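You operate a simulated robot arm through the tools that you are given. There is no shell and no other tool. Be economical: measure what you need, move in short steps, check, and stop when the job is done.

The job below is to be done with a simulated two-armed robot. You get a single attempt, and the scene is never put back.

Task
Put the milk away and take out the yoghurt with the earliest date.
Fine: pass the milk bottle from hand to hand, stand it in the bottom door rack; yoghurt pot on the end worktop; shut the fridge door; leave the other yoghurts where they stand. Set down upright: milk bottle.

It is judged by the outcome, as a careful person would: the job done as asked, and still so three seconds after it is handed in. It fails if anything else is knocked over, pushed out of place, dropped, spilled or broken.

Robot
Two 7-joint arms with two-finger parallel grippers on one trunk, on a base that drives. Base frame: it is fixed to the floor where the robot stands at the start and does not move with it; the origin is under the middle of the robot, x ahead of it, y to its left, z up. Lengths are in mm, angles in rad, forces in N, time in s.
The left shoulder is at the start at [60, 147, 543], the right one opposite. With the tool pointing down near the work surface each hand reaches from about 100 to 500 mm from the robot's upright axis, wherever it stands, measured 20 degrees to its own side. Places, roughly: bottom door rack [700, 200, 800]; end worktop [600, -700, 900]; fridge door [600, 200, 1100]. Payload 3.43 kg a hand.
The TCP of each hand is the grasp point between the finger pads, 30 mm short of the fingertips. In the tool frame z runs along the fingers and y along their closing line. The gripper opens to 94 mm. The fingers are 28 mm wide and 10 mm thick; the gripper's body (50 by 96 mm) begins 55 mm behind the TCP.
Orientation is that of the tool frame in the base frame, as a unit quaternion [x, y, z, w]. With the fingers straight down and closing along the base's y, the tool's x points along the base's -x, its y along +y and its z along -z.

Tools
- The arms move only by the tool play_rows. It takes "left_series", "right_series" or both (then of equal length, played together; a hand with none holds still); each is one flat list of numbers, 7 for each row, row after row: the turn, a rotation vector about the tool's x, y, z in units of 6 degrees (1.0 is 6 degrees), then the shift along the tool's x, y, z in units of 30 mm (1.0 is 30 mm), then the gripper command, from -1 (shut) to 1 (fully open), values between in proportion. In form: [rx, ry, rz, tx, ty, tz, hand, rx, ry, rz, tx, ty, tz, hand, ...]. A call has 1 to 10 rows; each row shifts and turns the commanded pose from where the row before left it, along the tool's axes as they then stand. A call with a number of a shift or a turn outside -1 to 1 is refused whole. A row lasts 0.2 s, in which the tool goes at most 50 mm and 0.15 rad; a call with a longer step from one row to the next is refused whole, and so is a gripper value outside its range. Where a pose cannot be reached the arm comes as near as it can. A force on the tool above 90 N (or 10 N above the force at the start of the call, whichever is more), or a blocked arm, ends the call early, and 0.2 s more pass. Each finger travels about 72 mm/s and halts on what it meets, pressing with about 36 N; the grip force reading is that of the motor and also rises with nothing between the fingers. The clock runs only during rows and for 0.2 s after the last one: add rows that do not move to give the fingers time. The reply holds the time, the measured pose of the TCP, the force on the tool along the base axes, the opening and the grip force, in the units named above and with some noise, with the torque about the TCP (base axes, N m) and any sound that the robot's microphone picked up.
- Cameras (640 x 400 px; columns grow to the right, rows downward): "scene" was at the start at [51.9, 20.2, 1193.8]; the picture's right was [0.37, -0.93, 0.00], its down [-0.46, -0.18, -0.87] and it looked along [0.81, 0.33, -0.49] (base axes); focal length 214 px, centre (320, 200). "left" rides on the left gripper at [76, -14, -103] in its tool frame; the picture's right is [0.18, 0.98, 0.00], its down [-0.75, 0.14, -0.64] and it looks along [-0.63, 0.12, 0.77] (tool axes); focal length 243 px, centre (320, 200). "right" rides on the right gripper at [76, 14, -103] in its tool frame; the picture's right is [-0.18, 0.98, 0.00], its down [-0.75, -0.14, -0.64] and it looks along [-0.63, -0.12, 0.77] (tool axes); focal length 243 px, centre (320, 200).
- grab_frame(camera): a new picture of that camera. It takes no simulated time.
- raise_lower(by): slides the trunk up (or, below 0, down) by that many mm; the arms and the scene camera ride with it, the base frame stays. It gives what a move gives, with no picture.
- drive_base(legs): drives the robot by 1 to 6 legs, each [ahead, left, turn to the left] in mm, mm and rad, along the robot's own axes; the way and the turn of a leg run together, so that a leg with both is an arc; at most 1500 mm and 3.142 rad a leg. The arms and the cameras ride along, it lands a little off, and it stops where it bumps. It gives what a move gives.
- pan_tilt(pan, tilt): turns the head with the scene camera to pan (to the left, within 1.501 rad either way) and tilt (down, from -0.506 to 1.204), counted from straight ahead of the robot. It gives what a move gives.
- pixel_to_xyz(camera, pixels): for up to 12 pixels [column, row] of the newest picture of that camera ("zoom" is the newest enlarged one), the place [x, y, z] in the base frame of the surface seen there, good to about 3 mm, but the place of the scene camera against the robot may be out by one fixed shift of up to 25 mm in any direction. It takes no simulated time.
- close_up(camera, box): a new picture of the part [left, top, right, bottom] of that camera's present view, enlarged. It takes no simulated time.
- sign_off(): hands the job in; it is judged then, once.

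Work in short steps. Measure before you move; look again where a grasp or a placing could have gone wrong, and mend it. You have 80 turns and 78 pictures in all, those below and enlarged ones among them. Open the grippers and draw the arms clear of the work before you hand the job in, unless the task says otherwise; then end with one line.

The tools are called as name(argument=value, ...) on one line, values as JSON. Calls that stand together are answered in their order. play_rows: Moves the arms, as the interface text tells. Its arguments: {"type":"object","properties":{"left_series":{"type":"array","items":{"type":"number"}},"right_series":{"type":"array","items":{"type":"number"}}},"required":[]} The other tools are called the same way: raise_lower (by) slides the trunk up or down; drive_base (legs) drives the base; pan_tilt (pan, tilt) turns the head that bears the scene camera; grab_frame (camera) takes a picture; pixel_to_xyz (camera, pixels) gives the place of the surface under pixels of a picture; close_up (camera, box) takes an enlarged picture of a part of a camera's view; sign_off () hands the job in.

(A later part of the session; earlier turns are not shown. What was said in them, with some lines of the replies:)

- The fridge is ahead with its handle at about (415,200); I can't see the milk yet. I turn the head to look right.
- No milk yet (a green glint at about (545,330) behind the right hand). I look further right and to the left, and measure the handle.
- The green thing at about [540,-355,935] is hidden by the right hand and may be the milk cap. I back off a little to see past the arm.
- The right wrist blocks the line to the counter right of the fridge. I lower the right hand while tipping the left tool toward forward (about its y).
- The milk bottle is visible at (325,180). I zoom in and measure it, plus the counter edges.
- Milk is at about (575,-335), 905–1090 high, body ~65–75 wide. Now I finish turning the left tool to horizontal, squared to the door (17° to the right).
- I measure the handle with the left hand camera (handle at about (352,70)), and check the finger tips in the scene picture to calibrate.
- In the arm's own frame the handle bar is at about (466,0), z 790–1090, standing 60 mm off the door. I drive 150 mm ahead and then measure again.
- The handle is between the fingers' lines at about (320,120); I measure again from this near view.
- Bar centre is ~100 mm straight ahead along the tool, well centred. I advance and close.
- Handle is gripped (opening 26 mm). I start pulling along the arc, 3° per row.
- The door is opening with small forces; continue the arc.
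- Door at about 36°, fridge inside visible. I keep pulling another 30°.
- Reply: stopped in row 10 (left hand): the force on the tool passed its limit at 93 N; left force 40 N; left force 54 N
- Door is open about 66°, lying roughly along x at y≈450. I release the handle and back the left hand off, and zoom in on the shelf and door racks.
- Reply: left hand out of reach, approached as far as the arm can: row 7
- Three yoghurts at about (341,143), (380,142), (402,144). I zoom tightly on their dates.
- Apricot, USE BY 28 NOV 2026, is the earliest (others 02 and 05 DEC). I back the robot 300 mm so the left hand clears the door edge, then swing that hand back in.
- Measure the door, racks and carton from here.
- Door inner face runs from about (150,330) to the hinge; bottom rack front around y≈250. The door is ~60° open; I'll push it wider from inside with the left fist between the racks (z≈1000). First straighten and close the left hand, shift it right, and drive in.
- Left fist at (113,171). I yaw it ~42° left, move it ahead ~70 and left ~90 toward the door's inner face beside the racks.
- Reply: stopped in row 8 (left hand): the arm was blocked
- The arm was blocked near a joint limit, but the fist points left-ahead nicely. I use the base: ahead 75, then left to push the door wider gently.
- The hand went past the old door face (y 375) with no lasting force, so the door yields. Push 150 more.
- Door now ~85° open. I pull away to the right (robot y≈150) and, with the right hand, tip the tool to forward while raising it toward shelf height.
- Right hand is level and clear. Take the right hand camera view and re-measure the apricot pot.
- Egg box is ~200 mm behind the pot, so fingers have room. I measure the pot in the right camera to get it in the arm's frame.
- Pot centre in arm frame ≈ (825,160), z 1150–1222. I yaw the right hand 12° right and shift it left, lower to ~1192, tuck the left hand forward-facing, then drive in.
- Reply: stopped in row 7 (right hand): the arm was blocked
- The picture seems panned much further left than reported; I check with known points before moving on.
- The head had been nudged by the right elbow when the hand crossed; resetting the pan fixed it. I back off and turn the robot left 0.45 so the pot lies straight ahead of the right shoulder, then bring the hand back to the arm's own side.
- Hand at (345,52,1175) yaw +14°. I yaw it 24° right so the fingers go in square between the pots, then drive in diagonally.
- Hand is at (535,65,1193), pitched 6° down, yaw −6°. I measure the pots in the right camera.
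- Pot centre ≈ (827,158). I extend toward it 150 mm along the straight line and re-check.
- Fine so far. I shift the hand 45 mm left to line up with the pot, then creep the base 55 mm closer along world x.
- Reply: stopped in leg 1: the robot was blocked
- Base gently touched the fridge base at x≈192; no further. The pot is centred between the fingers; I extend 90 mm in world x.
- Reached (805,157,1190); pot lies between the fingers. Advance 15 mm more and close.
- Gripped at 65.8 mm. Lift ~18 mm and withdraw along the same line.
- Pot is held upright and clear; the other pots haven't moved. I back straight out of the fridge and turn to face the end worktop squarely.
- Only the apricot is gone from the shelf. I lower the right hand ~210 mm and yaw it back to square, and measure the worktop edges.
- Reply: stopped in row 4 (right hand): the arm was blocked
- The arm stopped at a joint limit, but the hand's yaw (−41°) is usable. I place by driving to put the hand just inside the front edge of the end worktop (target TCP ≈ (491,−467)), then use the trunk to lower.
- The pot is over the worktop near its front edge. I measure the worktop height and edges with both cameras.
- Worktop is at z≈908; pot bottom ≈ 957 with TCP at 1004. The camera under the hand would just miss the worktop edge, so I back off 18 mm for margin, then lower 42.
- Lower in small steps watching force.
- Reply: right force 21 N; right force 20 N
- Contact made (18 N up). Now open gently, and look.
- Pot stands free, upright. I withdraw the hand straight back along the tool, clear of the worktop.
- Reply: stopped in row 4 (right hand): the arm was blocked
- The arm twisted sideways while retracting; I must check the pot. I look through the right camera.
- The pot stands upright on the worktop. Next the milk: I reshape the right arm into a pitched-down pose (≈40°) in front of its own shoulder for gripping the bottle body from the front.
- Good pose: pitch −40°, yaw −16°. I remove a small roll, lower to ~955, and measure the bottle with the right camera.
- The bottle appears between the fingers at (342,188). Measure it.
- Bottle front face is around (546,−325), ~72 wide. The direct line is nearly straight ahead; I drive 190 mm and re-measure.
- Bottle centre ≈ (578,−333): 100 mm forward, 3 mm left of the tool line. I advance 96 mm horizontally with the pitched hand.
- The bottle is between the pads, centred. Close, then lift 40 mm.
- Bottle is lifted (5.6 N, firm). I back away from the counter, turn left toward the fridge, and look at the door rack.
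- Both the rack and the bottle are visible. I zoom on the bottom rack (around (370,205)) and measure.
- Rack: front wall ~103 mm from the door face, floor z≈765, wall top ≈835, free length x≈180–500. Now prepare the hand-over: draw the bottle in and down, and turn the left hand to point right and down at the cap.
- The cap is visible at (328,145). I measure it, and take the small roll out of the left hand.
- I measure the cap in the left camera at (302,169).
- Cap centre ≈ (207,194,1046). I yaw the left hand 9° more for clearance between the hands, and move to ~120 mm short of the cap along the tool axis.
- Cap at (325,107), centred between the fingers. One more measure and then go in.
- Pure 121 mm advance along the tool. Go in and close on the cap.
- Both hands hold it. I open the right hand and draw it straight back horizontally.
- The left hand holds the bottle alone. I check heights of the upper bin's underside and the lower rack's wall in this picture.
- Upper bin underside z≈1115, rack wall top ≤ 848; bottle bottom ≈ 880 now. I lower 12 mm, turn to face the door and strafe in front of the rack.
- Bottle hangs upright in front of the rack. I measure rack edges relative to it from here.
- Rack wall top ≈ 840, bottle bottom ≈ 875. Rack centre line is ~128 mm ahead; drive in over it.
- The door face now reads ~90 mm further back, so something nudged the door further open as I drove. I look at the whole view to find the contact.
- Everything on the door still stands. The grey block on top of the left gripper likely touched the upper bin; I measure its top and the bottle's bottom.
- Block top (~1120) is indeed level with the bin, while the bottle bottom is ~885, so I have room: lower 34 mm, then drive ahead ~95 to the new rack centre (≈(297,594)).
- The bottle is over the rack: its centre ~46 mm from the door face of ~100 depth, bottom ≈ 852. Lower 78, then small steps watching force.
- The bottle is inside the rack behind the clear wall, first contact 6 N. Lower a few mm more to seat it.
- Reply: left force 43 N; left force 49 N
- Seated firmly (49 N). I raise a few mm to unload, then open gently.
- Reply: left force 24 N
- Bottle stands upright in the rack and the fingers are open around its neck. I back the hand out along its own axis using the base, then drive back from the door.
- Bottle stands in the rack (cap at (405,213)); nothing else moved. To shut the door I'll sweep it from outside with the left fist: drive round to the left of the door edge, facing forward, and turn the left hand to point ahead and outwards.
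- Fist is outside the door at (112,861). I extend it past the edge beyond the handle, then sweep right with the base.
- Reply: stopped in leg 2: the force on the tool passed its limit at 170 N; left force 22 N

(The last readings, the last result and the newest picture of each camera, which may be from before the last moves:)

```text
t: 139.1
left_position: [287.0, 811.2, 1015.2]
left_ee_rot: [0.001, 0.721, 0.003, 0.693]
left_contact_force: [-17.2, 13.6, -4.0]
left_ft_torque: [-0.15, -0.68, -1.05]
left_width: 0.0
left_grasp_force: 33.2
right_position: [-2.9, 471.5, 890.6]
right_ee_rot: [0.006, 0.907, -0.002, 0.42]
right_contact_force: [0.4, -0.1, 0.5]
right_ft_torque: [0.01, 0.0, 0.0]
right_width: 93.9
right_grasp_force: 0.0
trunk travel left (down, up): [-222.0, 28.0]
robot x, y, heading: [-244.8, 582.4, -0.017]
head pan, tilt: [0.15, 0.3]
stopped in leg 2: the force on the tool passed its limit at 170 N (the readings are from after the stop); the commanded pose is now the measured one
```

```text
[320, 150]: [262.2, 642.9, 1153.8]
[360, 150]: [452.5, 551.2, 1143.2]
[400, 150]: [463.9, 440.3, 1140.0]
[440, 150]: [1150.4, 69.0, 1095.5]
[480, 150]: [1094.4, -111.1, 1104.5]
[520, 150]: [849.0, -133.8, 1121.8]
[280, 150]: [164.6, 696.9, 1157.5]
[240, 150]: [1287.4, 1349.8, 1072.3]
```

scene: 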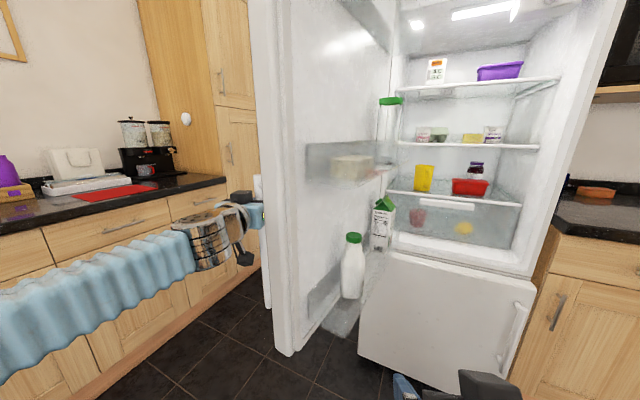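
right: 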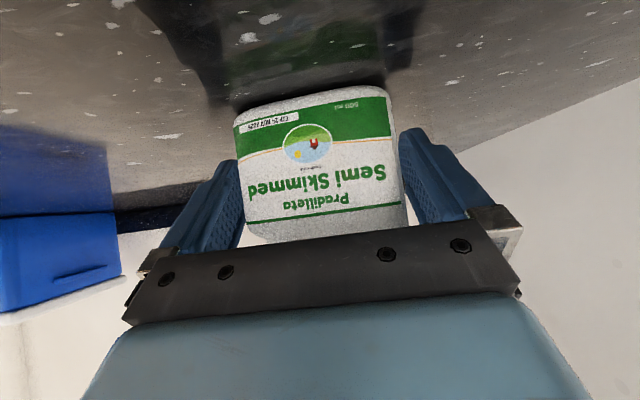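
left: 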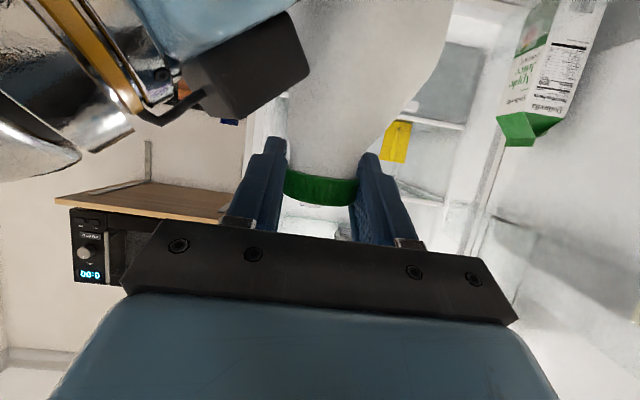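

A hard bump stopped the sweep: the handle must also move toward −x, and the hand blocked it. The bottle and others still stand. I now follow the handle's true arc slowly with the arm.

play_rows(left_series=[0, 0, 0, 0, -0.2, -0.3, -1, 0, 0, 0, 0, -0.4, -0.4, -1, 0, 0, 0, 0, -0.57, -0.41, -1, 0, 0, 0, 0, -0.57, -0.41, -1, 0, 0, 0, 0, -0.57, -0.41, -1, 0, 0, 0, 0, -0.57, -0.35, -1, 0, 0, 0, 0, -0.57, -0.25, -1, 0, 0, 0, 0, -0.57, -0.25, -1, 0, 0, 0, 0, -0.57, -0.25, -1, 0, 0, 0, 0, -0.57, -0.25, -1])

play_rows(left_series=[0, 0, 0, 0, -0.57, -0.2, -1, 0, 0, 0, 0, -0.57, -0.15, -1, 0, 0, 0, 0, -0.57, -0.15, -1, 0, 0, 0, 0, -0.57, -0.15, -1, 0, 0, 0, 0, -0.57, -0.15, -1, 0, 0, 0, 0, -0.6, -0.05, -1, 0, 0, 0, 0, -0.6, -0.05, -1, 0, 0, 0, 0, -0.6, -0.05, -1, 0, 0, 0, 0, -0.6, -0.05, -1, 0, 0, 0, 0, -0.6, 0, -1])

pixel_to_xyz(camera="scene", pixels=[[320, 150], [360, 150], [340, 180], [280, 150], [270, 250]])

```text
t: 141.3
left_position: [190.2, 653.0, 1018.8]
left_ee_rot: [0.004, 0.722, 0.002, 0.692]
left_contact_force: [0.4, -0.5, -0.7]
left_ft_torque: [0.01, 0.0, 0.0]
left_width: 0.0
left_grasp_force: 32.9
right_position: [-1.9, 471.7, 890.2]
right_ee_rot: [0.007, 0.907, -0.002, 0.42]
right_contact_force: [0.6, -0.5, 0.7]
right_ft_torque: [-0.02, 0.0, -0.04]
right_width: 94.1
right_grasp_force: 0.1
trunk travel left (down, up): [-222.0, 28.0]
robot x, y, heading: [-243.8, 580.3, -0.019]
head pan, tilt: [0.15, 0.3]
```

```text
t: 143.5
left_position: [160.9, 477.3, 1020.2]
left_ee_rot: [0.004, 0.721, 0.002, 0.693]
left_contact_force: [0.4, 0.3, -0.3]
left_ft_torque: [0.0, 0.0, -0.03]
left_width: 0.0
left_grasp_force: 32.5
right_position: [-2.2, 469.2, 891.7]
right_ee_rot: [0.007, 0.908, -0.002, 0.419]
right_contact_force: [0.8, 0.1, -0.1]
right_ft_torque: [0.0, -0.01, 0.0]
right_width: 94.3
right_grasp_force: 0.0
trunk travel left (down, up): [-222.0, 28.0]
robot x, y, heading: [-243.6, 579.9, -0.019]
head pan, tilt: [0.15, 0.3]
```

```text
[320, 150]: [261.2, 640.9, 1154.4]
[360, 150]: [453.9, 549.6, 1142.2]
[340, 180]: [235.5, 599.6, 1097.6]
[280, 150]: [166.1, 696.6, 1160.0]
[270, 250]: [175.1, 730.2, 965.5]
```

The hand has followed the arc freely to (161,477), so the door came with it. I continue along the arc with the base in short legs toward closing.

drive_base(legs=[[8, -90, 0], [23, -84, 0], [38, -76, 0], [52, -64, 0]])

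drive_base(legs=[[70, -50, 0], [75, -35, 0]])

```text
t: 146.7
left_position: [278.5, 162.2, 1019.4]
left_ee_rot: [0.005, 0.722, 0.001, 0.692]
left_contact_force: [0.2, -0.3, 0.1]
left_ft_torque: [0.01, -0.04, -0.01]
left_width: 0.0
left_grasp_force: 32.9
right_position: [113.1, 154.7, 890.0]
right_ee_rot: [0.007, 0.907, -0.002, 0.42]
right_contact_force: [-0.5, 0.7, 0.0]
right_ft_torque: [-0.05, -0.02, -0.02]
right_width: 94.1
right_grasp_force: 0.1
trunk travel left (down, up): [-222.0, 28.0]
robot x, y, heading: [-128.4, 267.6, -0.019]
head pan, tilt: [0.15, 0.3]
```

```text
t: 148.4
left_position: [419.3, 74.1, 1019.3]
left_ee_rot: [0.005, 0.722, 0.001, 0.692]
left_contact_force: [0.5, 0.3, -0.1]
left_ft_torque: [0.0, -0.01, -0.03]
left_width: 0.0
left_grasp_force: 33.3
right_position: [256.3, 68.0, 890.6]
right_ee_rot: [0.009, 0.908, -0.003, 0.42]
right_contact_force: [-0.6, 0.7, -0.6]
right_ft_torque: [0.0, 0.02, 0.02]
right_width: 93.9
right_grasp_force: 0.1
trunk travel left (down, up): [-222.0, 28.0]
robot x, y, heading: [18.6, 181.4, -0.024]
head pan, tilt: [0.15, 0.3]
```

No resistance. I now push straight ahead slowly with the arm until the door seats.

play_rows(left_series=[0, 0, 0, 0, 0, 0.5, -1, 0, 0, 0, 0, 0, 0.5, -1, 0, 0, 0, 0, 0, 0.5, -1, 0, 0, 0, 0, 0, 0.5, -1, 0, 0, 0, 0, 0, 0.4, -1, 0, 0, 0, 0, 0, 0.4, -1, 0, 0, 0, 0, 0, 0.4, -1, 0, 0, 0, 0, 0, 0.4, -1, 0, 0, 0, 0, 0, 0.2, -1, 0, 0, 0, 0, 0, 0.2, -1])

grab_frame(camera="scene")

pixel_to_xyz(camera="scene", pixels=[[250, 60], [300, 60], [350, 60], [400, 60], [450, 60], [200, 100], [350, 350], [420, 350], [480, 350], [500, 200]])

```text
t: 150.4
left_position: [518.8, 73.6, 1016.2]
left_ee_rot: [0.006, 0.723, -0.002, 0.691]
left_contact_force: [-44.9, 22.3, -11.6]
left_ft_torque: [-0.16, -0.18, 0.24]
left_width: 0.0
left_grasp_force: 33.2
right_position: [252.3, 70.8, 892.1]
right_ee_rot: [0.007, 0.907, -0.003, 0.421]
right_contact_force: [0.5, 0.8, 0.3]
right_ft_torque: [0.01, 0.01, 0.02]
right_width: 94.2
right_grasp_force: 0.1
trunk travel left (down, up): [-222.0, 28.0]
robot x, y, heading: [10.7, 182.2, -0.019]
head pan, tilt: [0.15, 0.3]
stopped in row 9 (left hand): the force on the tool passed its limit at 100 N (the readings are from after the stop); the commanded pose is now the measured one
```

```text
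0 pictures are left
```

scene: 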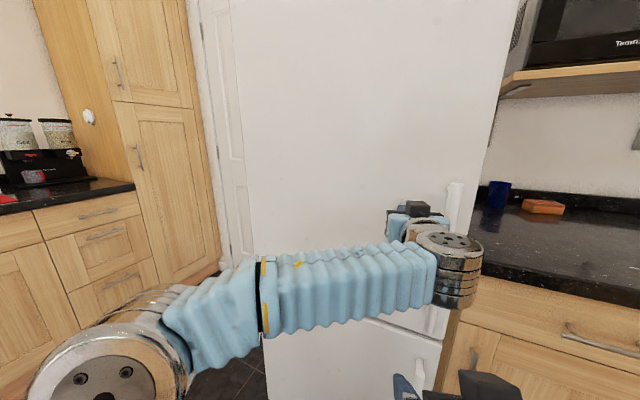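

```text
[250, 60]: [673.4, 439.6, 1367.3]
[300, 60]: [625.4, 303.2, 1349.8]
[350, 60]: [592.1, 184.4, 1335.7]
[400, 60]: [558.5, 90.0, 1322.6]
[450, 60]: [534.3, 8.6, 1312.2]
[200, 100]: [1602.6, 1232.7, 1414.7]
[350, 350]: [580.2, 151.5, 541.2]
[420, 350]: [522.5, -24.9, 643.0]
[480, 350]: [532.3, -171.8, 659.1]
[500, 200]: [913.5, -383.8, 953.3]
```

The door face reads the same plane as when shut at the start (e.g. (534,9), (558,90)): it is closed. I back straight away and open the grippers.

drive_base(legs=[[-280, 0, 0]])

play_rows(left_series=[0, 0, 0, 0, 0, 0, 1, 0, 0, 0, 0, 0, 0, 1, 0, 0, 0, 0, 0, 0, 1, 0, 0, 0, 0, 0, 0, 1])

```text
t: 152.3
left_position: [249.5, 74.6, 1014.3]
left_ee_rot: [0.008, 0.724, -0.002, 0.69]
left_contact_force: [-0.1, -0.3, -0.7]
left_ft_torque: [0.0, -0.02, 0.0]
left_width: 0.2
left_grasp_force: 33.0
right_position: [-19.4, 73.2, 889.7]
right_ee_rot: [0.009, 0.908, -0.002, 0.419]
right_contact_force: [-0.4, -0.6, 0.8]
right_ft_torque: [-0.01, -0.01, 0.0]
right_width: 93.9
right_grasp_force: 0.1
trunk travel left (down, up): [-222.0, 28.0]
robot x, y, heading: [-258.5, 187.4, -0.023]
head pan, tilt: [0.15, 0.3]
```

```text
t: 153.3
left_position: [247.9, 75.8, 1012.1]
left_ee_rot: [0.008, 0.724, -0.002, 0.69]
left_contact_force: [0.8, -0.1, 0.2]
left_ft_torque: [0.01, 0.04, 0.03]
left_width: 93.9
left_grasp_force: 0.1
right_position: [-20.7, 73.4, 891.3]
right_ee_rot: [0.009, 0.908, -0.003, 0.419]
right_contact_force: [0.1, 0.4, 0.5]
right_ft_torque: [-0.02, 0.02, 0.0]
right_width: 94.0
right_grasp_force: 0.1
trunk travel left (down, up): [-222.0, 28.0]
robot x, y, heading: [-262.5, 191.1, -0.024]
head pan, tilt: [0.15, 0.3]
5 turns are left
```

Both arms are clear, the grippers are open and the door is shut, so I hand the job in.

sign_off()

```text
The job is handed in.
```

The milk was passed from hand to hand and stands in the bottom door rack, the apricot yoghurt (28 NOV 2026, the earliest date) is on the end worktop near its front edge, the other yoghurts were left where they stood, and the fridge door is shut; I last saw the bottle upright while swinging the door, and had no pictures left to check inside once it was closed.
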